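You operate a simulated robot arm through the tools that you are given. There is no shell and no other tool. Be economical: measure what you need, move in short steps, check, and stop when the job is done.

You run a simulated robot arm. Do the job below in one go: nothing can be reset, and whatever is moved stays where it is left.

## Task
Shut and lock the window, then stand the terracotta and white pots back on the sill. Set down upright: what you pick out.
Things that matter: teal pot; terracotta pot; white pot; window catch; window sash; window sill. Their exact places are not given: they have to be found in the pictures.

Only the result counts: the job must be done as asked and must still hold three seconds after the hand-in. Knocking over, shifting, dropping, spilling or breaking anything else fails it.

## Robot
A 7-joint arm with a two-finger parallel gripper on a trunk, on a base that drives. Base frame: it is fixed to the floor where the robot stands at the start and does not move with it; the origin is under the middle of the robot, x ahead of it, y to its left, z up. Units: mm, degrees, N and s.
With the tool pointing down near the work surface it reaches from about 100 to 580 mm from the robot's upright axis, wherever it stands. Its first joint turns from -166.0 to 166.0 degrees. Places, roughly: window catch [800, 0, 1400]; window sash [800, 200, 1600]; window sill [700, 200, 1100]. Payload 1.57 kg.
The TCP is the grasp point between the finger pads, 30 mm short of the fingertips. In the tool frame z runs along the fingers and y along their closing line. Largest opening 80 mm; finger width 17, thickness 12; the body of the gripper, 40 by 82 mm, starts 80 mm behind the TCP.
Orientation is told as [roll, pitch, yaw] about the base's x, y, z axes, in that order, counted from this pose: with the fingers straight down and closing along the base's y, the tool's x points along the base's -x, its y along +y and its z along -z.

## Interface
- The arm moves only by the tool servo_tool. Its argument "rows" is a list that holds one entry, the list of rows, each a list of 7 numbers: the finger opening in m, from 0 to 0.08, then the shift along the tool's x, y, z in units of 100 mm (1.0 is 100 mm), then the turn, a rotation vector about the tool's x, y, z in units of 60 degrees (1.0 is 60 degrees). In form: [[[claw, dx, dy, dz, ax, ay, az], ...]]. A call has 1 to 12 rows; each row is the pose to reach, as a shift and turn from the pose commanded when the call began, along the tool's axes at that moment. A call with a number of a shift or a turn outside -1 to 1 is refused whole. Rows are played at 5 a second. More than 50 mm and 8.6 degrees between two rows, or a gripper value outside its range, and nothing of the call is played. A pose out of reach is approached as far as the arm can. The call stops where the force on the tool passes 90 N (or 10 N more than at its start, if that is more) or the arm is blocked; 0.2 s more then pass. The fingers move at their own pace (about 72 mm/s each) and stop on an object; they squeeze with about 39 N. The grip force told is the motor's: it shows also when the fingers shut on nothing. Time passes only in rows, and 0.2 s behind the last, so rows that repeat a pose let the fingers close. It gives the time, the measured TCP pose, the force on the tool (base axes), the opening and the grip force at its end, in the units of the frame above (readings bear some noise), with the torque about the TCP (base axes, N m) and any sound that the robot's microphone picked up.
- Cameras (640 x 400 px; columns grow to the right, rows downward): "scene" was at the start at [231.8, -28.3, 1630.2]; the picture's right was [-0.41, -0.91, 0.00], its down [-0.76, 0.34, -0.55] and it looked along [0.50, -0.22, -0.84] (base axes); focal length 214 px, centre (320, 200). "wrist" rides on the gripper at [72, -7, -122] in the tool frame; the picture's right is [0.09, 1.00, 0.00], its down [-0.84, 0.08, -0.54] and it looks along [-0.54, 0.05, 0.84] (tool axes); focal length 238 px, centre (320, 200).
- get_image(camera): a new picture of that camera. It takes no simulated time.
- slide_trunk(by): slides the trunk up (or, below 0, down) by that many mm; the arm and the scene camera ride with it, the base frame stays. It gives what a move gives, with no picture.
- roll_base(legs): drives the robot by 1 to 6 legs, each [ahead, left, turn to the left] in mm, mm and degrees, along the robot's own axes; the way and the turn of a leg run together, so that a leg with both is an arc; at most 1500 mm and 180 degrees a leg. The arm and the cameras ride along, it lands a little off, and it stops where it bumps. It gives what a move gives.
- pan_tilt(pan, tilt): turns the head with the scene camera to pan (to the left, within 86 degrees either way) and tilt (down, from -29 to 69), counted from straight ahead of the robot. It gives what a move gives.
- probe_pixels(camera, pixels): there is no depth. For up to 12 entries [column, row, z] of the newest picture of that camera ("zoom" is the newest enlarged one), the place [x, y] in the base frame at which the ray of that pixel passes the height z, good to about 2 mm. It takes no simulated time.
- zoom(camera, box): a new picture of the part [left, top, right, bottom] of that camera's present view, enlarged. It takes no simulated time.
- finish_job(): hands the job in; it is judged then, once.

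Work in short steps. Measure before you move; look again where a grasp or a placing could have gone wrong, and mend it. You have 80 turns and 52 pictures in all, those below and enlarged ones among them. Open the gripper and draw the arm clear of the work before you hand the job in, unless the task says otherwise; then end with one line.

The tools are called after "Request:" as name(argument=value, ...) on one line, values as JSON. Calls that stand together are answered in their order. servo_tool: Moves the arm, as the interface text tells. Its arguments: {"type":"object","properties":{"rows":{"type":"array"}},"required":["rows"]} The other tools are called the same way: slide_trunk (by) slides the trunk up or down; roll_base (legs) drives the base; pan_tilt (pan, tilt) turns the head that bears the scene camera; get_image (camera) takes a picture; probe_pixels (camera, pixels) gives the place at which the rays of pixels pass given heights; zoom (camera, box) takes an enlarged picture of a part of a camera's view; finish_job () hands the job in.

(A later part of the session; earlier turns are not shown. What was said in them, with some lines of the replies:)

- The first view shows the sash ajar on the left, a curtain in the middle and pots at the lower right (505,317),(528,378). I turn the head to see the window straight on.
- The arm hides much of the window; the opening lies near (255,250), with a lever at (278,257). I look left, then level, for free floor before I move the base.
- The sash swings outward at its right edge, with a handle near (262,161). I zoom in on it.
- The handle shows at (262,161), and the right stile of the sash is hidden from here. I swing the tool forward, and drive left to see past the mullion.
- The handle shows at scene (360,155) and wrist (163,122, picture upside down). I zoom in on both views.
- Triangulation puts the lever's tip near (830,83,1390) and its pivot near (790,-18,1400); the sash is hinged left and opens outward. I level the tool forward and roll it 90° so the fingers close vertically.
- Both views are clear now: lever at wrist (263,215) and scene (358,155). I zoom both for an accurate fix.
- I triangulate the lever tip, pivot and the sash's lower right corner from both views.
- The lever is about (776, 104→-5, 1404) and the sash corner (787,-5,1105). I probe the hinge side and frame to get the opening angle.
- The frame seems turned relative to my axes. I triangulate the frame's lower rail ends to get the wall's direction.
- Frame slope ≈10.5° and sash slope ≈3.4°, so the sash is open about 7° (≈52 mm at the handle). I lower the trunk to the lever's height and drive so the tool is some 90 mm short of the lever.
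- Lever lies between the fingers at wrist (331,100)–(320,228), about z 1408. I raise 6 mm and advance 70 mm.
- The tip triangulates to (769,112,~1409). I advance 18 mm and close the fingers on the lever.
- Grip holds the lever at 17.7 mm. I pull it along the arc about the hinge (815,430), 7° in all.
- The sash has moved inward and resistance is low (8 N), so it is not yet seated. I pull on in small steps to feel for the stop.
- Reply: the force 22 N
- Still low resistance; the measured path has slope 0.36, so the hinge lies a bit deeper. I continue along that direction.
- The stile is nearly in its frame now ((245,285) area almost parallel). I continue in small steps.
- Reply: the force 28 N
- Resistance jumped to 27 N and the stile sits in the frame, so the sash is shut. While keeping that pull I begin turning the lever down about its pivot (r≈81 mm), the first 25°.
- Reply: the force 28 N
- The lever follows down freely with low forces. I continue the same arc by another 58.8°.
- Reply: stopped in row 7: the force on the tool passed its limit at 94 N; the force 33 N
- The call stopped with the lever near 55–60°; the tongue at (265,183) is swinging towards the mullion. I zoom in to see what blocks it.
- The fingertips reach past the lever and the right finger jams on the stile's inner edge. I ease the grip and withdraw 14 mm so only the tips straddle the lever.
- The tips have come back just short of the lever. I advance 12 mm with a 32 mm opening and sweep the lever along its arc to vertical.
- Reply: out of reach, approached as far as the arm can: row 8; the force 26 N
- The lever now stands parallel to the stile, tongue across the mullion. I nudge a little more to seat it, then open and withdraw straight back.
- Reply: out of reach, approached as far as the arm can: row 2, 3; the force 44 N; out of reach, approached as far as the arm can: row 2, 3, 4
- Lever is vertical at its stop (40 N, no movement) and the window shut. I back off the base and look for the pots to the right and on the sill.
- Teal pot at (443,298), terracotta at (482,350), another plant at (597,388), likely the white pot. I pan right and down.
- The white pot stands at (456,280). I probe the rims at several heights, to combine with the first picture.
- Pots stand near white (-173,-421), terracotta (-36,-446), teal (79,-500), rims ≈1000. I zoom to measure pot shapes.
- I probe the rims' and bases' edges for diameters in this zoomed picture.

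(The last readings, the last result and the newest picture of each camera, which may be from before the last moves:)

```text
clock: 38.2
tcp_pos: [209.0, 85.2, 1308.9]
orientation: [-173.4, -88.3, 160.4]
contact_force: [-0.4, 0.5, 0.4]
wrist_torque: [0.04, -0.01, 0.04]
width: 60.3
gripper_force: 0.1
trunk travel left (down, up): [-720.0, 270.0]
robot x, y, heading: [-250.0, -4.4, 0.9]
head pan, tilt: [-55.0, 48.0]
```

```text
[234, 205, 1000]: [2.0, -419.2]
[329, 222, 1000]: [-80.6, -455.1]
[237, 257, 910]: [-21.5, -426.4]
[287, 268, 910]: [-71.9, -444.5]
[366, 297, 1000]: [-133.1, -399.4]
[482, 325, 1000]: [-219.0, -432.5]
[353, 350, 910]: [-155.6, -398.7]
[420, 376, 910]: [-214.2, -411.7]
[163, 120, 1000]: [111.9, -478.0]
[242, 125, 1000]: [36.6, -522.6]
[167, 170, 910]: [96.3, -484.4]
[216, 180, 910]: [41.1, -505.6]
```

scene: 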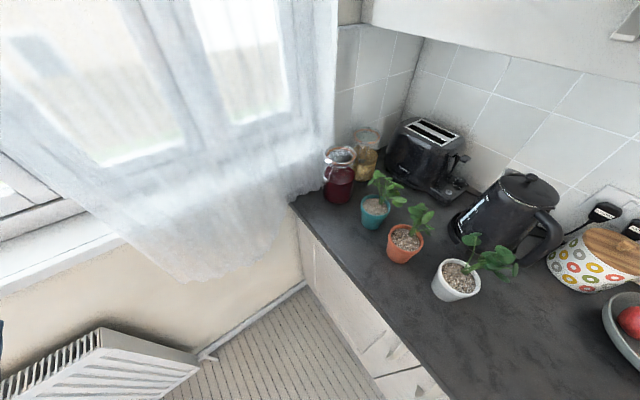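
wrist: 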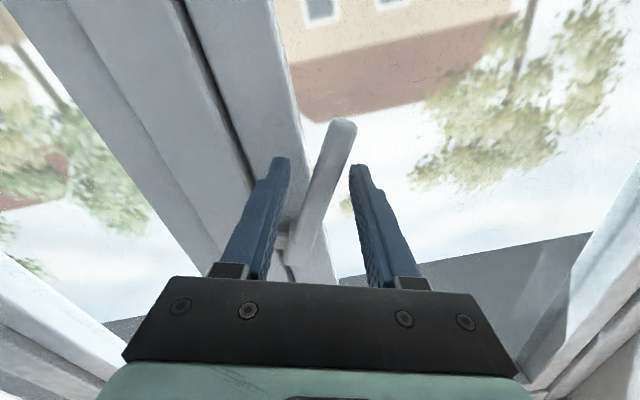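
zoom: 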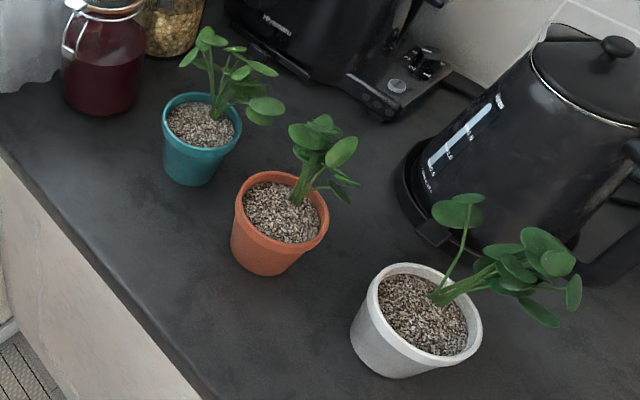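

Pots: rim ≈90 mm, base ≈58 mm, height ≈90 mm on a counter at ≈910, so I'll grip the lower body with a near-level tool. First I roll the tool 180° so the wrist camera sits on top.

Request:
servo_tool(rows=[[[0.08, 0, 0, 0, 0, 0, 0.14], [0.08, 0, 0, 0, 0, 0, 0.28], [0.08, 0, 0, 0, 0, 0, 0.42], [0.08, 0, 0, 0, 0, 0, 0.56], [0.08, 0, 0, 0, 0, 0, 0.7], [0.08, 0, 0, 0, 0, 0, 0.84], [0.08, 0, 0, 0, 0, 0, 0.98]]])

Request:
servo_tool(rows=[[[0.08, 0, 0, 0, 0, 0, 0.14], [0.08, 0, 0, 0, 0, 0, 0.28], [0.08, 0, 0, 0, 0, 0, 0.42], [0.08, 0, 0, 0, 0, 0, 0.56], [0.08, 0, 0, 0, 0, 0, 0.7], [0.08, 0, 0, 0, 0, 0, 0.84], [0.08, 0, 0, 0, 0, 0, 0.98]]])

Request:
servo_tool(rows=[[[0.08, 0, 0, 0, 0, 0, 0.14], [0.08, 0, 0, 0, 0, 0, 0.28], [0.08, 0, 0, 0, 0, 0, 0.42], [0.08, 0, 0, 0, 0, 0, 0.56], [0.08, 0, 0, 0, 0, 0, 0.7], [0.08, 0, 0, 0, 0, 0, 0.84], [0.08, 0, 0, 0, 0, 0, 0.98]]])

```text
clock: 39.8
tcp_pos: [208.0, 84.5, 1308.9]
orientation: [92.0, -31.2, -104.2]
contact_force: [-0.1, 0.5, 0.7]
wrist_torque: [0.01, -0.02, -0.01]
width: 79.9
gripper_force: 0.1
trunk travel left (down, up): [-720.0, 270.0]
robot x, y, heading: [-246.7, -4.9, 1.1]
head pan, tilt: [-55.0, 48.0]
```

```text
clock: 41.4
tcp_pos: [208.6, 85.1, 1308.2]
orientation: [91.9, 27.7, -102.2]
contact_force: [-0.5, 0.1, -0.1]
wrist_torque: [0.01, 0.01, -0.05]
width: 80.1
gripper_force: 0.1
trunk travel left (down, up): [-720.0, 270.0]
robot x, y, heading: [-246.1, -1.9, 0.8]
head pan, tilt: [-55.0, 48.0]
```

```text
clock: 43.0
tcp_pos: [207.6, 88.4, 1309.2]
orientation: [119.3, 85.9, -73.9]
contact_force: [-0.2, -0.1, -0.8]
wrist_torque: [-0.01, -0.07, 0.04]
width: 80.0
gripper_force: 0.1
out of reach, approached as far as the arm can: row 5
trunk travel left (down, up): [-720.0, 270.0]
robot x, y, heading: [-243.6, -5.1, 0.7]
head pan, tilt: [-55.0, 48.0]
```

The tool's x is up now. I pitch it 27° down so that it points about 25° below level.

Request:
servo_tool(rows=[[[0.08, 0, 0, 0, 0, -0.113, 0], [0.08, 0, 0, 0, 0, -0.226, 0], [0.08, 0, 0, 0, 0, -0.339, 0], [0.08, 0, 0, 0, 0, -0.45, 0]]])

Request:
slide_trunk(by=-230)

```text
clock: 44.0
tcp_pos: [208.0, 85.3, 1307.2]
orientation: [8.8, 64.4, 174.8]
contact_force: [0.3, 0.4, 0.0]
wrist_torque: [0.0, -0.01, 0.01]
width: 79.9
gripper_force: 0.0
trunk travel left (down, up): [-720.0, 270.0]
robot x, y, heading: [-249.9, -7.6, 0.8]
head pan, tilt: [-55.0, 48.0]
```

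```text
clock: 46.4
tcp_pos: [208.0, 85.0, 1078.2]
orientation: [8.8, 64.4, 174.7]
contact_force: [0.4, 0.0, -1.4]
wrist_torque: [-0.04, 0.02, 0.0]
width: 80.1
gripper_force: 0.1
trunk travel left (down, up): [-490.0, 500.0]
robot x, y, heading: [-250.1, -3.7, 1.2]
head pan, tilt: [-55.0, 48.0]
```

Tool points 25° down, heading -15°. I drive to stand facing the counter with the tool 120 mm short of the white pot, still high above it.

Request:
roll_base(legs=[[63, 163, 0], [0, 0, -94.4]])

Request:
pan_tilt(pan=-5, tilt=40)

Request:
get_image(camera="wrist")

Request:
get_image(camera="scene")

```text
clock: 51.8
tcp_pos: [-126.7, -301.5, 1077.8]
orientation: [8.8, 64.5, 81.0]
contact_force: [0.1, 0.2, 1.0]
wrist_torque: [0.01, 0.01, 0.01]
width: 79.9
gripper_force: 0.1
trunk travel left (down, up): [-490.0, 500.0]
robot x, y, heading: [-188.9, 159.5, -92.6]
head pan, tilt: [-55.0, 48.0]
```

```text
clock: 53.0
tcp_pos: [-126.3, -301.6, 1077.3]
orientation: [8.9, 64.5, 81.2]
contact_force: [-0.3, 0.1, -0.4]
wrist_torque: [-0.01, 0.0, -0.02]
width: 80.0
gripper_force: 0.1
trunk travel left (down, up): [-490.0, 500.0]
robot x, y, heading: [-186.1, 159.4, -92.6]
head pan, tilt: [-5.0, 40.0]
```

```text
14 pictures are left
```

wrist: 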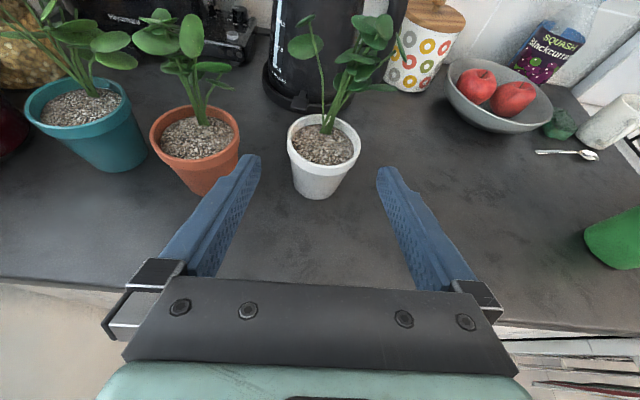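

```text
13 pictures are left
```

scene: 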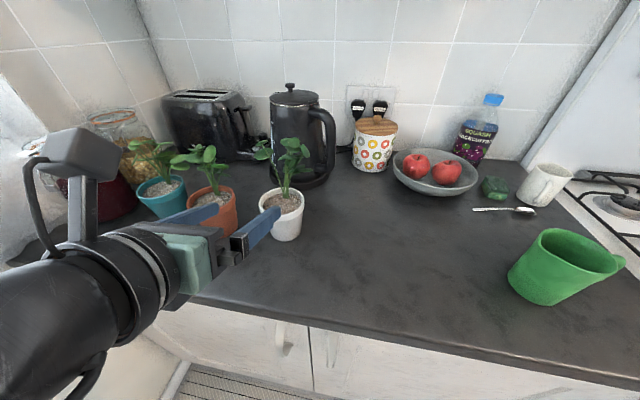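

Now clear stereo: white pot base at wrist (318,197) and scene (286,241). I probe both for counter height and centres.

Request:
probe_pixels(camera="wrist", pixels=[[318, 197, 900], [318, 197, 920], [324, 139, 990], [324, 139, 1010], [287, 138, 1000], [362, 142, 1000], [194, 134, 990], [194, 134, 1010], [150, 135, 1000], [239, 135, 1000], [299, 188, 910], [342, 186, 910]])

Request:
probe_pixels(camera="scene", pixels=[[286, 241, 900], [286, 241, 920], [281, 203, 990], [281, 203, 1010], [212, 199, 990], [212, 199, 1010]])

```text
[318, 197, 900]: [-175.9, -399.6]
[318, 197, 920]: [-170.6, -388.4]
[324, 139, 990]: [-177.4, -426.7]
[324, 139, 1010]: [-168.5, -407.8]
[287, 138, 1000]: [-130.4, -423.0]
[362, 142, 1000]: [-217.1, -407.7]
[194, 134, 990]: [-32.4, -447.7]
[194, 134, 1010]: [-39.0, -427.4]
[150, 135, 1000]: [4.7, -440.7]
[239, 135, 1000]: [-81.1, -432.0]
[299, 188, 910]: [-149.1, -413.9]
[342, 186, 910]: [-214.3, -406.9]
```

```text
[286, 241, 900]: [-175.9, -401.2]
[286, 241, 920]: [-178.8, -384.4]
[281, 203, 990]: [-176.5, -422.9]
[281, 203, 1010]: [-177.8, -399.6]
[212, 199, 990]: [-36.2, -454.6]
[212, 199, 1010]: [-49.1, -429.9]
```

White pot: centre (-177,-427), counter ≈900, rim ≈990. I lower the trunk 137 mm (TCP to z 940) and then move right 8 mm and ahead 70 mm, levelling the jaw.

Request:
slide_trunk(by=-137)

Request:
servo_tool(rows=[[[0.08, 0.0, 0.085, 0, 0, 0, 0.063], [0.08, 0.1, 0.085, 0.21, 0, 0, 0.063], [0.08, 0.2, 0.085, 0.42, 0, 0, 0.063], [0.08, 0.3, 0.085, 0.635, 0, 0, 0.063]]])

Request:
get_image(camera="wrist")

```text
clock: 54.7
tcp_pos: [-125.6, -300.3, 940.7]
orientation: [8.8, 64.4, 81.1]
contact_force: [-0.3, 0.2, -0.2]
wrist_torque: [0.01, 0.01, 0.01]
width: 80.0
gripper_force: 0.1
trunk travel left (down, up): [-353.0, 637.0]
robot x, y, heading: [-190.0, 156.4, -92.6]
head pan, tilt: [-5.0, 40.0]
```

```text
clock: 55.7
tcp_pos: [-155.6, -367.4, 941.4]
orientation: [0.8, 64.8, 72.4]
contact_force: [0.3, -0.3, -0.1]
wrist_torque: [0.01, -0.02, 0.01]
width: 80.0
gripper_force: 0.1
trunk travel left (down, up): [-353.0, 637.0]
robot x, y, heading: [-191.7, 161.5, -92.7]
head pan, tilt: [-5.0, 40.0]
```

```text
12 pictures are left
```

wrist: 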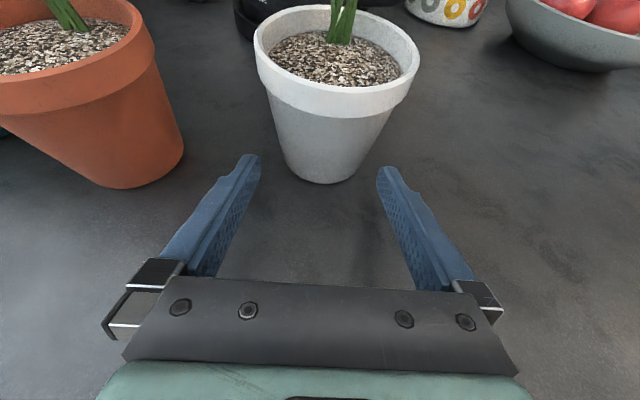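

The pot appears slightly right of the jaw's centre; I probe its base and rim sides from here.

Request:
probe_pixels(camera="wrist", pixels=[[328, 183, 900], [282, 160, 910], [364, 160, 910], [268, 105, 965], [408, 105, 965], [253, 45, 990], [419, 50, 990], [135, 189, 900], [183, 150, 910]])

```text
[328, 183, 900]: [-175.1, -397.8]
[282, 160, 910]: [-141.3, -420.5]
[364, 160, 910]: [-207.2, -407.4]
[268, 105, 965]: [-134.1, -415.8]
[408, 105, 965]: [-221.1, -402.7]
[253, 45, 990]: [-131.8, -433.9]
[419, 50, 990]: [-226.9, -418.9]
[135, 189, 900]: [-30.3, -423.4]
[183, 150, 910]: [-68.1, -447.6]
```

Centre confirmed at (-177,-428): ahead 63 mm, right 2.5 mm, down 3 mm. I move in and close gently.

Request:
servo_tool(rows=[[[0.08, 0.06, 0.025, 0.15, 0, 0, 0], [0.08, 0.12, 0.025, 0.3, 0, 0, 0], [0.08, 0.18, 0.025, 0.45, 0, 0, 0], [0.08, 0.242, 0.025, 0.583, 0, 0, 0], [0.08, 0.242, 0.025, 0.583, 0, 0, 0]]])

Request:
servo_tool(rows=[[[0.06, 0, 0, 0, 0, 0, 0], [0.04, 0, 0, 0, 0, 0, 0], [0.03, 0, 0, 0, 0, 0, 0], [0.03, 0, 0, 0, 0, 0, 0]]])

Request:
get_image(camera="wrist")

```text
clock: 56.9
tcp_pos: [-177.6, -424.6, 938.7]
orientation: [0.9, 64.8, 72.4]
contact_force: [-0.6, -0.6, -0.1]
wrist_torque: [0.0, -0.01, -0.01]
width: 80.0
gripper_force: 0.0
trunk travel left (down, up): [-353.0, 637.0]
robot x, y, heading: [-191.7, 157.1, -92.7]
head pan, tilt: [-5.0, 40.0]
```

```text
clock: 57.9
tcp_pos: [-176.3, -423.9, 938.3]
orientation: [0.9, 64.8, 72.4]
contact_force: [-0.8, -0.4, 0.0]
wrist_torque: [0.01, 0.03, 0.01]
width: 73.5
gripper_force: 39.0
trunk travel left (down, up): [-353.0, 637.0]
robot x, y, heading: [-187.5, 160.0, -92.6]
head pan, tilt: [-5.0, 40.0]
```

```text
11 pictures are left
```

wrist: 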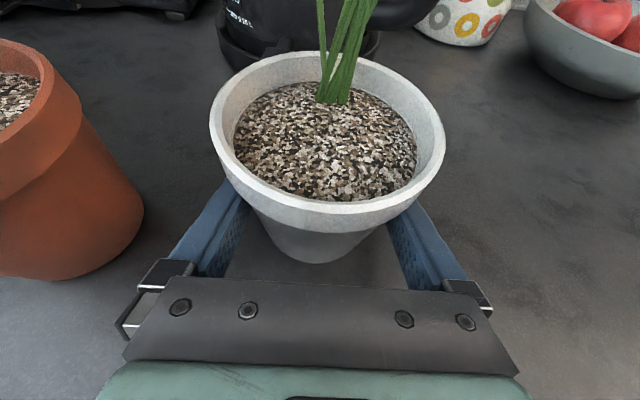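

Grip holds at 73.5 mm with no net force. I lift by the trunk, 60 mm, and check.

Request:
slide_trunk(by=60)

Request:
get_image(camera="wrist")

```text
clock: 58.9
tcp_pos: [-177.0, -425.0, 997.9]
orientation: [1.0, 64.7, 72.4]
contact_force: [-0.7, -0.2, -3.9]
wrist_torque: [-0.01, 0.0, -0.01]
width: 73.4
gripper_force: 38.8
trunk travel left (down, up): [-413.0, 577.0]
robot x, y, heading: [-187.3, 160.6, -92.5]
head pan, tilt: [-5.0, 40.0]
```

```text
10 pictures are left
```

wrist: 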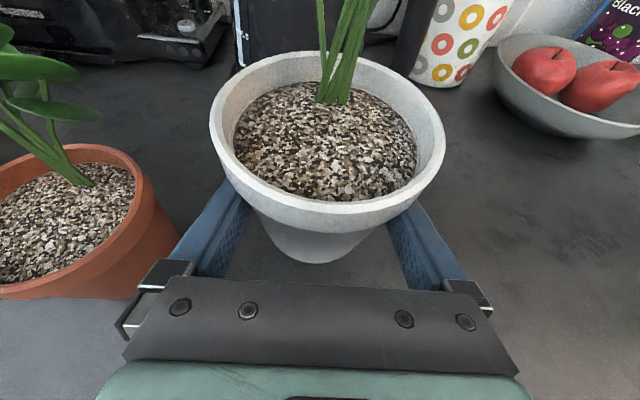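

The pot is held rigidly (3.9 N). I raise it well clear, back away from the counter and turn to face the window, then look at the sill.

Request:
slide_trunk(by=240)

Request:
roll_base(legs=[[-170, 0, 0], [0, 0, 80]])

Request:
pan_tilt(pan=0, tilt=30)

Request:
get_image(camera="scene")

```text
clock: 61.4
tcp_pos: [-177.4, -423.7, 1238.3]
orientation: [1.0, 64.6, 72.4]
contact_force: [-0.2, -0.6, -2.9]
wrist_torque: [-0.02, 0.03, 0.0]
width: 73.3
gripper_force: 38.8
trunk travel left (down, up): [-653.0, 337.0]
robot x, y, heading: [-185.7, 159.8, -92.7]
head pan, tilt: [-5.0, 40.0]
```

```text
clock: 66.2
tcp_pos: [396.9, 228.8, 1239.0]
orientation: [0.9, 64.8, 151.6]
contact_force: [1.0, -0.1, -3.4]
wrist_torque: [-0.03, 0.0, -0.02]
width: 73.0
gripper_force: 38.8
trunk travel left (down, up): [-653.0, 337.0]
robot x, y, heading: [-180.2, 329.1, -13.5]
head pan, tilt: [-5.0, 40.0]
```

```text
clock: 67.0
tcp_pos: [397.4, 229.5, 1237.6]
orientation: [0.9, 64.8, 151.5]
contact_force: [0.1, 0.7, -3.5]
wrist_torque: [0.01, -0.02, 0.01]
width: 73.1
gripper_force: 39.7
trunk travel left (down, up): [-653.0, 337.0]
robot x, y, heading: [-180.6, 328.9, -13.5]
head pan, tilt: [0.0, 30.0]
```

```text
9 pictures are left
```

scene: 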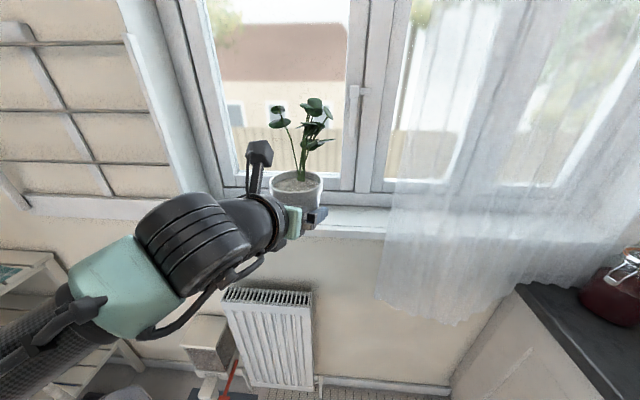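

The window is shut, lever vertical at (355,105). I zoom on the sill.

Request:
zoom(camera="scene", box=[180, 130, 420, 280])

```text
2.67 times, centred on (300, 205) of scene
```

zoom: 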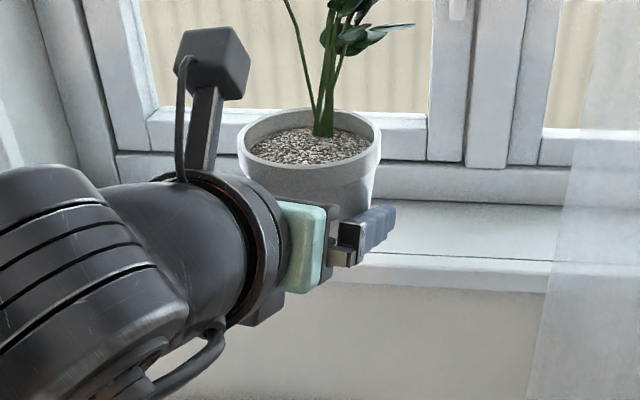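

I probe the sill's edges at trial heights, then raise the trunk 130 mm for a second view as stereo base.

Request:
probe_pixels(camera="zoom", pixels=[[400, 251, 1040], [400, 251, 1100], [545, 262, 1040], [545, 262, 1100], [400, 190, 1040], [400, 190, 1100], [560, 205, 1040], [560, 205, 1100], [115, 175, 1040], [115, 175, 1100], [430, 158, 1040], [430, 158, 1100]])

Request:
slide_trunk(by=150)

Request:
zoom(camera="scene", box=[180, 160, 420, 310])

```text
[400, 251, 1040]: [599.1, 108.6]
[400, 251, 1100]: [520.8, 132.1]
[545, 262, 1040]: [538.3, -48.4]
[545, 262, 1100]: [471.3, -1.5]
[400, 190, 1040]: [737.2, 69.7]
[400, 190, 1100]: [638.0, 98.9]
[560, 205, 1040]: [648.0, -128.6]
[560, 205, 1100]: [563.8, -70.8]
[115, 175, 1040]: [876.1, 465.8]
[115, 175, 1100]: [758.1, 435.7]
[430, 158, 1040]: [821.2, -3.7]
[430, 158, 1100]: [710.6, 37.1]
```

```text
clock: 68.7
tcp_pos: [396.5, 229.1, 1388.1]
orientation: [0.9, 64.8, 151.5]
contact_force: [0.7, 0.5, -2.8]
wrist_torque: [0.0, -0.01, 0.0]
width: 73.6
gripper_force: 39.6
trunk travel left (down, up): [-803.0, 187.0]
robot x, y, heading: [-177.6, 325.4, -13.5]
head pan, tilt: [0.0, 30.0]
```

```text
2.67 times, centred on (300, 235) of scene
```

zoom: 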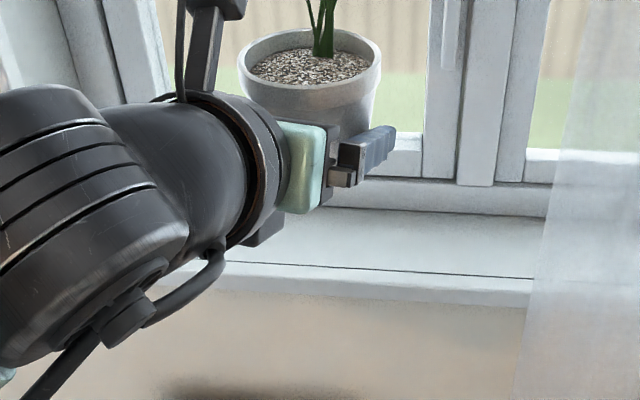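

The same sill lines now lie at zoom rows 272 (front line) and 209 (back line); I probe them for the second rays.

Request:
probe_pixels(camera="zoom", pixels=[[400, 271, 1040], [400, 271, 1100], [525, 278, 1040], [525, 278, 1100], [400, 208, 1040], [400, 208, 1100], [540, 217, 1040], [540, 217, 1100], [240, 262, 1040], [240, 262, 1100], [400, 300, 1060], [425, 176, 1090]])

```text
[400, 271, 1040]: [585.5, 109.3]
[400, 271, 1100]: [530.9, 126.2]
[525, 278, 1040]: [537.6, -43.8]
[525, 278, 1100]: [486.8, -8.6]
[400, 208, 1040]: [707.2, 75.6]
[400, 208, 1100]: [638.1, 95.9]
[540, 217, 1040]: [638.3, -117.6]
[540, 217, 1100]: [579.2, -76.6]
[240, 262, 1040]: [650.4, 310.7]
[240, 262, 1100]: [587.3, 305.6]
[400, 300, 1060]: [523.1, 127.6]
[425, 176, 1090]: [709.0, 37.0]
```

Fit: sill slope 17.6°, front edge n≈495–505, back n≈600–620, top z≈1060–1085. I turn +11°, shift right and drive partly forward with the pot held at a safe height, then lower the trunk.

Request:
roll_base(legs=[[0, 0, 11], [0, -200, 0], [120, 0, 0]])

Request:
slide_trunk(by=-195)

Request:
get_image(camera="wrist")

```text
clock: 71.9
tcp_pos: [516.5, 135.8, 1388.4]
orientation: [1.0, 64.9, 162.5]
contact_force: [0.1, 0.1, -2.8]
wrist_torque: [-0.02, -0.03, 0.02]
width: 73.0
gripper_force: 38.9
trunk travel left (down, up): [-803.0, 187.0]
robot x, y, heading: [-68.0, 122.5, -2.5]
head pan, tilt: [0.0, 30.0]
```

```text
clock: 74.0
tcp_pos: [515.7, 135.5, 1192.3]
orientation: [0.9, 64.8, 162.6]
contact_force: [0.7, -0.8, -2.8]
wrist_torque: [0.01, -0.01, 0.0]
width: 73.0
gripper_force: 39.0
trunk travel left (down, up): [-608.0, 382.0]
robot x, y, heading: [-68.4, 125.6, -2.6]
head pan, tilt: [0.0, 30.0]
```

```text
6 pictures are left
```

wrist: 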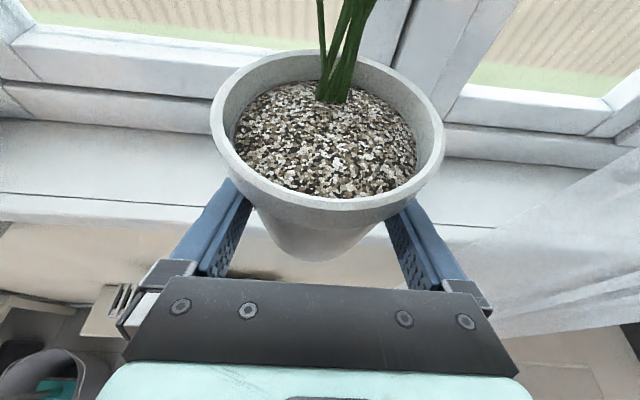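

The sill's front line is at (100,201)…(460,227) and back line at (60,121)…(470,157). I probe them for a third set of rays.

Request:
probe_pixels(camera="wrist", pixels=[[100, 201, 1050], [100, 201, 1080], [460, 227, 1050], [460, 227, 1080], [60, 121, 1050], [60, 121, 1080], [470, 157, 1050], [470, 157, 1080], [60, 222, 1050], [60, 222, 1080]])

```text
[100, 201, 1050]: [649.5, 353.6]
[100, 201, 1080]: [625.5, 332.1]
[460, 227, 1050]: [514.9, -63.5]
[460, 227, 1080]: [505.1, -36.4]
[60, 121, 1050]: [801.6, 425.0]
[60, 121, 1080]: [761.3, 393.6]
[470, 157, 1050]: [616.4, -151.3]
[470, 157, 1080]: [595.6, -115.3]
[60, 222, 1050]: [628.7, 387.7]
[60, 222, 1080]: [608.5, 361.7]
```

Three views agree: sill top z≈1062, n from 503 to 621. I drive so that the pot's centre is at n≈560, then lower the trunk 78 mm to some 14 mm above the sill.

Request:
roll_base(legs=[[110, -5, 0]])

Request:
slide_trunk(by=-78)

Request:
servo_tool(rows=[[[0.03, -0.027, 0, 0.013, 0, 0, 0], [0.03, -0.054, 0, 0.026, 0, 0, 0], [0.03, -0.072, 0, 0.034, 0, 0, 0]]])

```text
clock: 75.2
tcp_pos: [624.6, 122.9, 1192.8]
orientation: [0.9, 64.8, 162.4]
contact_force: [-0.9, -0.9, -3.7]
wrist_torque: [0.01, -0.01, 0.02]
width: 73.0
gripper_force: 38.7
trunk travel left (down, up): [-608.0, 382.0]
robot x, y, heading: [40.6, 113.3, -2.9]
head pan, tilt: [0.0, 30.0]
```

```text
clock: 76.3
tcp_pos: [625.0, 122.9, 1114.9]
orientation: [0.9, 64.8, 162.5]
contact_force: [1.0, 0.1, -3.8]
wrist_torque: [0.0, 0.02, 0.01]
width: 73.2
gripper_force: 38.8
trunk travel left (down, up): [-530.0, 460.0]
robot x, y, heading: [43.6, 115.8, -2.8]
head pan, tilt: [0.0, 30.0]
```

```text
clock: 77.1
tcp_pos: [623.7, 123.9, 1106.6]
orientation: [0.9, 64.8, 162.4]
contact_force: [-0.3, 0.5, -3.3]
wrist_torque: [-0.02, -0.03, -0.03]
width: 73.3
gripper_force: 39.0
trunk travel left (down, up): [-530.0, 460.0]
robot x, y, heading: [39.8, 115.1, -2.9]
head pan, tilt: [0.0, 30.0]
```

No contact yet (−3.3 N). I go down a further 6 mm in 2 mm steps.

Request:
servo_tool(rows=[[[0.03, -0.018, 0, 0.009, 0, 0, 0], [0.03, -0.036, 0, 0.017, 0, 0, 0], [0.03, -0.054, 0, 0.026, 0, 0, 0]]])

```text
clock: 77.9
tcp_pos: [623.4, 122.8, 1101.8]
orientation: [0.9, 64.9, 162.4]
contact_force: [-0.1, -1.1, -3.1]
wrist_torque: [-0.01, -0.03, 0.01]
width: 72.8
gripper_force: 39.1
trunk travel left (down, up): [-530.0, 460.0]
robot x, y, heading: [42.5, 114.1, -2.8]
head pan, tilt: [0.0, 30.0]
```

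Still hanging (−3.1 N) at TCP z 1101.8; another 4 mm.

Request:
servo_tool(rows=[[[0.03, -0.018, 0, 0.009, 0, 0, 0], [0.03, -0.036, 0, 0.017, 0, 0, 0]]])

Request:
get_image(camera="scene")

```text
clock: 78.5
tcp_pos: [624.4, 124.1, 1096.6]
orientation: [0.8, 64.7, 162.4]
contact_force: [0.6, -0.7, -3.2]
wrist_torque: [0.0, -0.01, 0.01]
width: 72.6
gripper_force: 38.9
trunk travel left (down, up): [-530.0, 460.0]
robot x, y, heading: [39.6, 114.8, -2.8]
head pan, tilt: [0.0, 30.0]
```

```text
5 pictures are left
```

scene: 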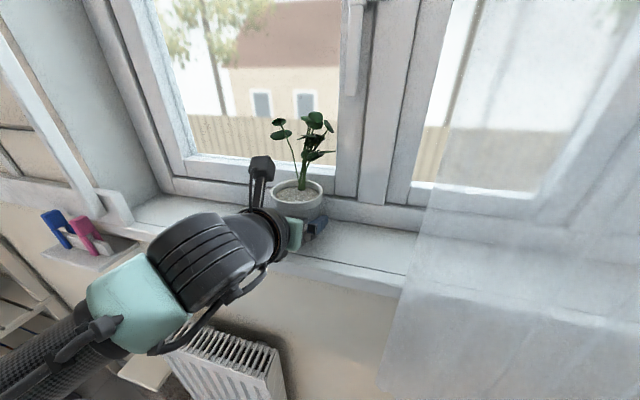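

The pot is right above the middle of the sill. I continue down 4 mm at a time.

Request:
servo_tool(rows=[[[0.03, -0.018, 0, 0.009, 0, 0, 0], [0.03, -0.036, 0, 0.017, 0, 0, 0]]])

```text
clock: 79.1
tcp_pos: [623.1, 121.8, 1093.0]
orientation: [1.0, 64.7, 162.5]
contact_force: [-0.3, -0.1, -3.6]
wrist_torque: [0.03, -0.01, 0.03]
width: 72.9
gripper_force: 38.4
trunk travel left (down, up): [-530.0, 460.0]
robot x, y, heading: [41.1, 112.9, -2.5]
head pan, tilt: [0.0, 30.0]
```

Request:
servo_tool(rows=[[[0.03, -0.018, 0, 0.009, 0, 0, 0], [0.03, -0.036, 0, 0.017, 0, 0, 0]]])

Request:
servo_tool(rows=[[[0.03, -0.018, 0, 0.009, 0, 0, 0], [0.03, -0.027, 0, 0.013, 0, 0, 0]]])

```text
clock: 79.7
tcp_pos: [623.7, 123.9, 1089.4]
orientation: [0.9, 64.7, 162.5]
contact_force: [-0.5, -0.2, -2.7]
wrist_torque: [-0.02, 0.01, 0.0]
width: 72.7
gripper_force: 38.7
trunk travel left (down, up): [-530.0, 460.0]
robot x, y, heading: [41.5, 113.1, -2.7]
head pan, tilt: [0.0, 30.0]
```

```text
clock: 80.3
tcp_pos: [624.2, 122.6, 1087.9]
orientation: [0.8, 64.9, 162.2]
contact_force: [2.1, -0.1, 0.5]
wrist_torque: [-0.11, 0.01, 0.03]
width: 72.9
gripper_force: 38.6
trunk travel left (down, up): [-530.0, 460.0]
robot x, y, heading: [44.5, 114.2, -2.9]
head pan, tilt: [0.0, 30.0]
```

Contact: the force went from −3.3 to +0.5 N at TCP z 1088. One more millimetre, then I open and draw back level.

Request:
servo_tool(rows=[[[0.03, -0.009, 0, 0.004, 0, 0, 0], [0.075, -0.009, 0, 0.004, 0, 0, 0], [0.08, -0.009, 0, 0.004, 0, 0, 0], [0.08, -0.009, 0, 0.004, 0, 0, 0]]])

Request:
servo_tool(rows=[[[0.08, -0.06, 0, -0.13, 0, 0, 0], [0.08, -0.13, 0, -0.27, 0, 0, 0], [0.08, -0.21, 0, -0.45, 0, 0, 0], [0.08, -0.3, 0, -0.64, 0, 0, 0], [0.08, -0.4, 0, -0.85, 0, 0, 0]]])

Request:
get_image(camera="wrist")

```text
clock: 81.3
tcp_pos: [623.5, 123.5, 1085.6]
orientation: [1.0, 64.8, 162.4]
contact_force: [-0.7, 0.2, -0.1]
wrist_torque: [0.03, -0.02, 0.0]
width: 79.8
gripper_force: 0.0
trunk travel left (down, up): [-530.0, 460.0]
robot x, y, heading: [40.5, 112.5, -2.6]
head pan, tilt: [0.0, 30.0]
```

```text
clock: 82.5
tcp_pos: [533.1, 153.2, 1085.7]
orientation: [0.9, 64.9, 162.4]
contact_force: [-0.9, 0.1, 0.4]
wrist_torque: [0.03, -0.01, 0.01]
width: 80.1
gripper_force: 0.0
trunk travel left (down, up): [-530.0, 460.0]
robot x, y, heading: [42.2, 113.3, -2.8]
head pan, tilt: [0.0, 30.0]
```

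```text
4 pictures are left
```

wrist: 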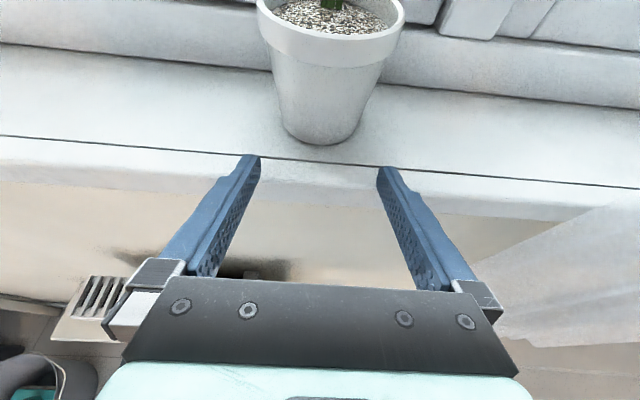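

The white pot stands upright, fully on the sill. Next I back off, raise, and return to the counter with the tool 110 mm short of the terracotta pot (≈(-36,-451)).

Request:
roll_base(legs=[[-140, 0, 0]])

Request:
slide_trunk(by=100)

Request:
roll_base(legs=[[0, 0, -90], [-28, 54, 0]])

Request:
get_image(camera="wrist")

```text
clock: 83.9
tcp_pos: [391.3, 160.2, 1085.4]
orientation: [0.9, 64.8, 162.3]
contact_force: [-0.4, 0.0, -0.1]
wrist_torque: [0.0, 0.01, 0.03]
width: 80.0
gripper_force: 0.0
trunk travel left (down, up): [-530.0, 460.0]
robot x, y, heading: [-103.2, 119.7, -2.9]
head pan, tilt: [0.0, 30.0]
```

```text
clock: 85.2
tcp_pos: [391.9, 160.3, 1184.8]
orientation: [0.8, 64.8, 162.3]
contact_force: [-0.2, 0.2, 0.1]
wrist_torque: [0.02, 0.01, -0.03]
width: 80.1
gripper_force: 0.1
trunk travel left (down, up): [-630.0, 360.0]
robot x, y, heading: [-101.2, 119.6, -2.6]
head pan, tilt: [0.0, 30.0]
```

```text
clock: 90.0
tcp_pos: [-9.7, -350.0, 1185.6]
orientation: [0.9, 64.8, 71.9]
contact_force: [0.1, 0.2, 1.1]
wrist_torque: [0.01, 0.04, 0.01]
width: 79.8
gripper_force: 0.0
trunk travel left (down, up): [-630.0, 360.0]
robot x, y, heading: [-43.5, 146.8, -92.8]
head pan, tilt: [0.0, 30.0]
```

```text
3 pictures are left
```

wrist: 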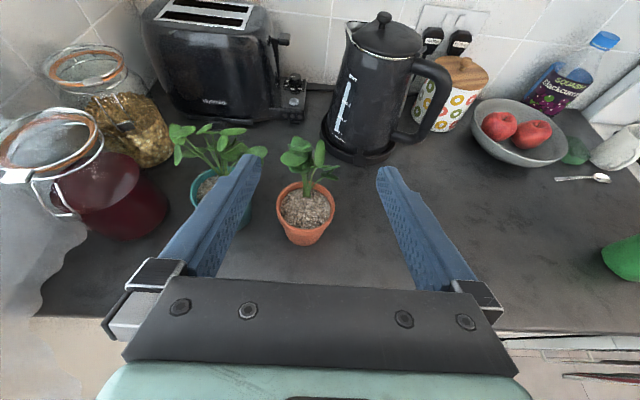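

Terracotta pot at (305,205), jar curtain left clear. I probe rim edges at 990 and the base at 900.

Request:
probe_pixels(camera="wrist", pixels=[[276, 205, 990], [336, 206, 990], [306, 181, 990], [304, 229, 990], [300, 246, 900], [284, 236, 905], [321, 236, 905], [191, 190, 990], [210, 168, 990]])

```text
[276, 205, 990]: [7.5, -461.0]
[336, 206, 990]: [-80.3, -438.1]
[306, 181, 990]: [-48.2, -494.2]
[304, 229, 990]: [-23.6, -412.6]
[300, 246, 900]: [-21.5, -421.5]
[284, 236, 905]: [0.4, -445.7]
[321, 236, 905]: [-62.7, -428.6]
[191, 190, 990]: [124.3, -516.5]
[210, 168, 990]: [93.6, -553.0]
```

Centre ≈(-34,-451): 104 mm ahead and 8 mm left of the tool. I lower the trunk to grasp height (TCP z 938), shift left 8 and move ahead 60 mm.

Request:
slide_trunk(by=-247)

Request:
servo_tool(rows=[[[0.08, 0, -0.083, 0, 0, 0, 0], [0.08, 0.085, -0.083, 0.18, 0, 0, 0], [0.08, 0.17, -0.083, 0.36, 0, 0, 0], [0.08, 0.255, -0.083, 0.543, 0, 0, 0]]])

Request:
get_image(camera="wrist")

```text
clock: 92.6
tcp_pos: [-12.5, -350.0, 938.3]
orientation: [0.9, 64.8, 71.8]
contact_force: [-0.1, -0.1, -0.2]
wrist_torque: [0.03, -0.02, -0.02]
width: 79.9
gripper_force: 0.1
trunk travel left (down, up): [-383.0, 607.0]
robot x, y, heading: [-49.8, 144.7, -93.3]
head pan, tilt: [0.0, 30.0]
```

```text
clock: 93.6
tcp_pos: [-24.0, -410.1, 938.8]
orientation: [1.0, 64.8, 71.8]
contact_force: [-0.4, 0.5, 0.1]
wrist_torque: [0.02, -0.02, 0.04]
width: 80.0
gripper_force: 0.0
trunk travel left (down, up): [-383.0, 607.0]
robot x, y, heading: [-46.2, 143.3, -93.2]
head pan, tilt: [0.0, 30.0]
```

```text
2 pictures are left
```

wrist: 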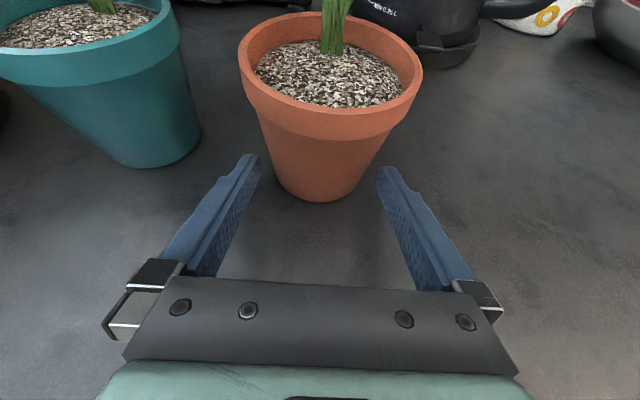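

Nearly centred; I probe the base and rim once more.

Request:
probe_pixels(camera="wrist", pixels=[[322, 202, 900], [267, 175, 910], [376, 175, 910], [239, 60, 990], [424, 65, 990]])

```text
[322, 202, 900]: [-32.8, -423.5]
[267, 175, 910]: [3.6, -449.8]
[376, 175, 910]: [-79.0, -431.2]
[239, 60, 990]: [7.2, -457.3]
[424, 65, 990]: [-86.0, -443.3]
```

Remaining: ahead 43 mm, right 1 mm. I move in and close.

Request:
servo_tool(rows=[[[0.08, 0.06, 0.012, 0.13, 0, 0, 0], [0.08, 0.12, 0.012, 0.26, 0, 0, 0], [0.08, 0.177, 0.012, 0.39, 0, 0, 0], [0.08, 0.177, 0.012, 0.39, 0, 0, 0]]])

Request:
servo_tool(rows=[[[0.06, 0, 0, 0, 0, 0, 0], [0.04, 0, 0, 0, 0, 0, 0], [0.03, 0, 0, 0, 0, 0, 0], [0.03, 0, 0, 0, 0, 0, 0]]])

Request:
slide_trunk(by=40)

```text
clock: 94.6
tcp_pos: [-39.1, -447.7, 937.1]
orientation: [0.9, 64.7, 71.9]
contact_force: [-1.5, -0.6, -0.3]
wrist_torque: [0.01, 0.02, 0.01]
width: 79.9
gripper_force: 0.0
trunk travel left (down, up): [-383.0, 607.0]
robot x, y, heading: [-42.2, 142.8, -93.1]
head pan, tilt: [0.0, 30.0]
```

```text
clock: 95.6
tcp_pos: [-37.0, -449.3, 937.4]
orientation: [1.0, 64.8, 71.9]
contact_force: [1.3, -1.0, 0.3]
wrist_torque: [0.01, -0.04, -0.03]
width: 72.6
gripper_force: 39.1
trunk travel left (down, up): [-383.0, 607.0]
robot x, y, heading: [-46.9, 142.6, -93.3]
head pan, tilt: [0.0, 30.0]
```

```text
clock: 96.4
tcp_pos: [-38.0, -447.0, 976.6]
orientation: [0.9, 64.8, 71.9]
contact_force: [-0.2, 0.9, -3.6]
wrist_torque: [-0.02, 0.02, 0.03]
width: 72.8
gripper_force: 39.1
trunk travel left (down, up): [-423.0, 567.0]
robot x, y, heading: [-46.3, 143.7, -93.0]
head pan, tilt: [0.0, 30.0]
```

Terracotta is held (72.8 mm, 3.6 N). I raise it, retreat clear of the curtain, turn back toward the window and approach the sill left of the white pot.

Request:
slide_trunk(by=215)

Request:
roll_base(legs=[[-130, 0, 0], [0, -150, 0], [0, 0, 90.3], [180, 0, 0]])

```text
clock: 98.7
tcp_pos: [-38.9, -447.8, 1191.5]
orientation: [0.8, 64.7, 71.8]
contact_force: [0.1, -0.1, -3.0]
wrist_torque: [-0.03, 0.01, 0.01]
width: 72.5
gripper_force: 39.4
trunk travel left (down, up): [-638.0, 352.0]
robot x, y, heading: [-47.3, 149.0, -93.5]
head pan, tilt: [0.0, 30.0]
```

```text
clock: 105.8
tcp_pos: [581.7, 261.1, 1192.3]
orientation: [0.9, 64.8, 160.7]
contact_force: [0.2, -0.6, -2.8]
wrist_torque: [-0.01, 0.01, 0.0]
width: 72.6
gripper_force: 38.8
trunk travel left (down, up): [-638.0, 352.0]
robot x, y, heading: [-7.3, 262.9, -4.3]
head pan, tilt: [0.0, 30.0]
```

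Remaining to the target (674,281): ahead 91, left 26 mm. I drive there and lower the trunk to 7 mm above the expected contact (TCP z≈1087).

Request:
roll_base(legs=[[0, 26, 0], [91, 0, 0]])

Request:
slide_trunk(by=-97)

Request:
get_image(camera="scene")

```text
clock: 107.3
tcp_pos: [673.6, 278.4, 1191.7]
orientation: [0.9, 64.7, 160.3]
contact_force: [0.3, 0.1, -3.9]
wrist_torque: [0.03, -0.03, 0.01]
width: 72.1
gripper_force: 39.0
trunk travel left (down, up): [-638.0, 352.0]
robot x, y, heading: [79.8, 281.0, -4.7]
head pan, tilt: [0.0, 30.0]
```

```text
clock: 108.6
tcp_pos: [672.6, 279.4, 1095.4]
orientation: [0.9, 64.7, 160.4]
contact_force: [-0.1, -0.4, -2.7]
wrist_torque: [0.03, -0.01, 0.01]
width: 72.3
gripper_force: 38.6
trunk travel left (down, up): [-541.0, 449.0]
robot x, y, heading: [80.0, 281.9, -4.5]
head pan, tilt: [0.0, 30.0]
```

```text
1 pictures are left
```

scene: 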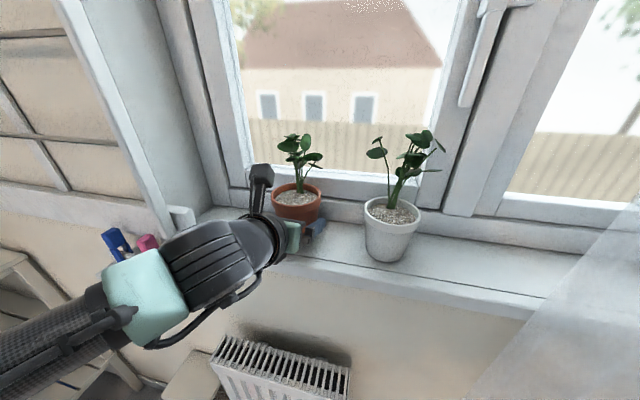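

The terracotta pot hangs over the sill left of the upright white one, with room between. I lower it in small steps until the force changes.

Request:
servo_tool(rows=[[[0.03, -0.018, 0, 0.009, 0, 0, 0], [0.03, -0.036, 0, 0.017, 0, 0, 0], [0.03, -0.05, 0, 0.023, 0, 0, 0]]])

Request:
servo_tool(rows=[[[0.03, -0.009, 0, 0.004, 0, 0, 0], [0.03, -0.018, 0, 0.009, 0, 0, 0]]])

```text
clock: 109.4
tcp_pos: [672.1, 278.4, 1089.5]
orientation: [0.8, 64.8, 160.5]
contact_force: [-0.1, -0.2, -2.8]
wrist_torque: [0.01, 0.01, 0.0]
width: 72.2
gripper_force: 39.2
trunk travel left (down, up): [-541.0, 449.0]
robot x, y, heading: [78.9, 284.7, -4.4]
head pan, tilt: [0.0, 30.0]
```

```text
clock: 110.0
tcp_pos: [671.9, 279.3, 1087.2]
orientation: [0.9, 64.7, 160.5]
contact_force: [-0.4, 0.1, -3.5]
wrist_torque: [-0.01, 0.01, 0.05]
width: 72.4
gripper_force: 38.7
trunk travel left (down, up): [-541.0, 449.0]
robot x, y, heading: [81.9, 285.5, -4.3]
head pan, tilt: [0.0, 30.0]
```

Still hanging (−3.5 N); 2 mm more, twice.

Request:
servo_tool(rows=[[[0.03, -0.009, 0, 0.004, 0, 0, 0], [0.03, -0.018, 0, 0.009, 0, 0, 0]]])

```text
clock: 110.6
tcp_pos: [672.5, 279.1, 1087.0]
orientation: [0.8, 64.7, 160.3]
contact_force: [-1.9, 0.9, -0.7]
wrist_torque: [-0.09, 0.09, -0.06]
width: 72.1
gripper_force: 39.4
trunk travel left (down, up): [-541.0, 449.0]
robot x, y, heading: [80.2, 283.6, -4.6]
head pan, tilt: [0.0, 30.0]
```

Contact begins (−0.7 N). One more millimetre, then I open and draw back level.

Request:
servo_tool(rows=[[[0.03, -0.01, 0, 0.005, 0, 0, 0], [0.075, -0.01, 0, 0.005, 0, 0, 0], [0.08, -0.01, 0, 0.005, 0, 0, 0], [0.08, -0.01, 0, 0.005, 0, 0, 0]]])

Request:
servo_tool(rows=[[[0.08, -0.06, 0, -0.13, 0, 0, 0], [0.08, -0.13, 0, -0.27, 0, 0, 0], [0.08, -0.21, 0, -0.45, 0, 0, 0], [0.08, -0.3, 0, -0.64, 0, 0, 0], [0.08, -0.4, 0, -0.85, 0, 0, 0]]])

Request:
roll_base(legs=[[-200, 0, 0]])

Request:
get_image(camera="scene")

```text
clock: 111.6
tcp_pos: [673.1, 278.4, 1085.3]
orientation: [0.8, 64.8, 160.5]
contact_force: [0.2, 0.2, 0.6]
wrist_torque: [-0.04, -0.03, -0.02]
width: 80.3
gripper_force: 0.1
trunk travel left (down, up): [-541.0, 449.0]
robot x, y, heading: [82.8, 283.0, -4.5]
head pan, tilt: [0.0, 30.0]
```

```text
clock: 112.8
tcp_pos: [585.3, 312.2, 1083.9]
orientation: [1.0, 64.9, 160.4]
contact_force: [-0.6, 0.4, 0.1]
wrist_torque: [0.01, 0.06, 0.0]
width: 80.0
gripper_force: 0.0
trunk travel left (down, up): [-541.0, 449.0]
robot x, y, heading: [80.5, 286.3, -4.5]
head pan, tilt: [0.0, 30.0]
```

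```text
clock: 114.4
tcp_pos: [387.6, 327.8, 1085.4]
orientation: [0.9, 64.7, 160.4]
contact_force: [0.1, 0.0, 0.5]
wrist_torque: [-0.01, -0.01, 0.02]
width: 80.3
gripper_force: 0.0
trunk travel left (down, up): [-541.0, 449.0]
robot x, y, heading: [-117.0, 301.5, -4.5]
head pan, tilt: [0.0, 30.0]
```

```text
0 pictures are left
```

scene: 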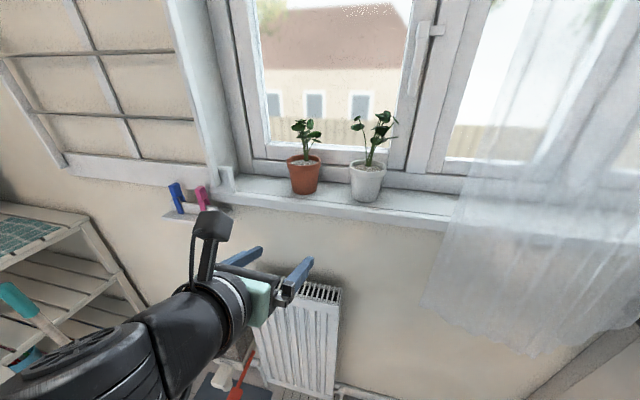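

Both pots stand upright on the sill at (304,174) and (367,178), the sash is shut with its lever vertical and the tongue across the mullion, and the arm is clear. I hand in.

Request:
finish_job()

```text
The job is handed in.
```

The window is shut and locked, and the terracotta and white pots are standing upright on the sill; the teal pot was left where it was on the counter.
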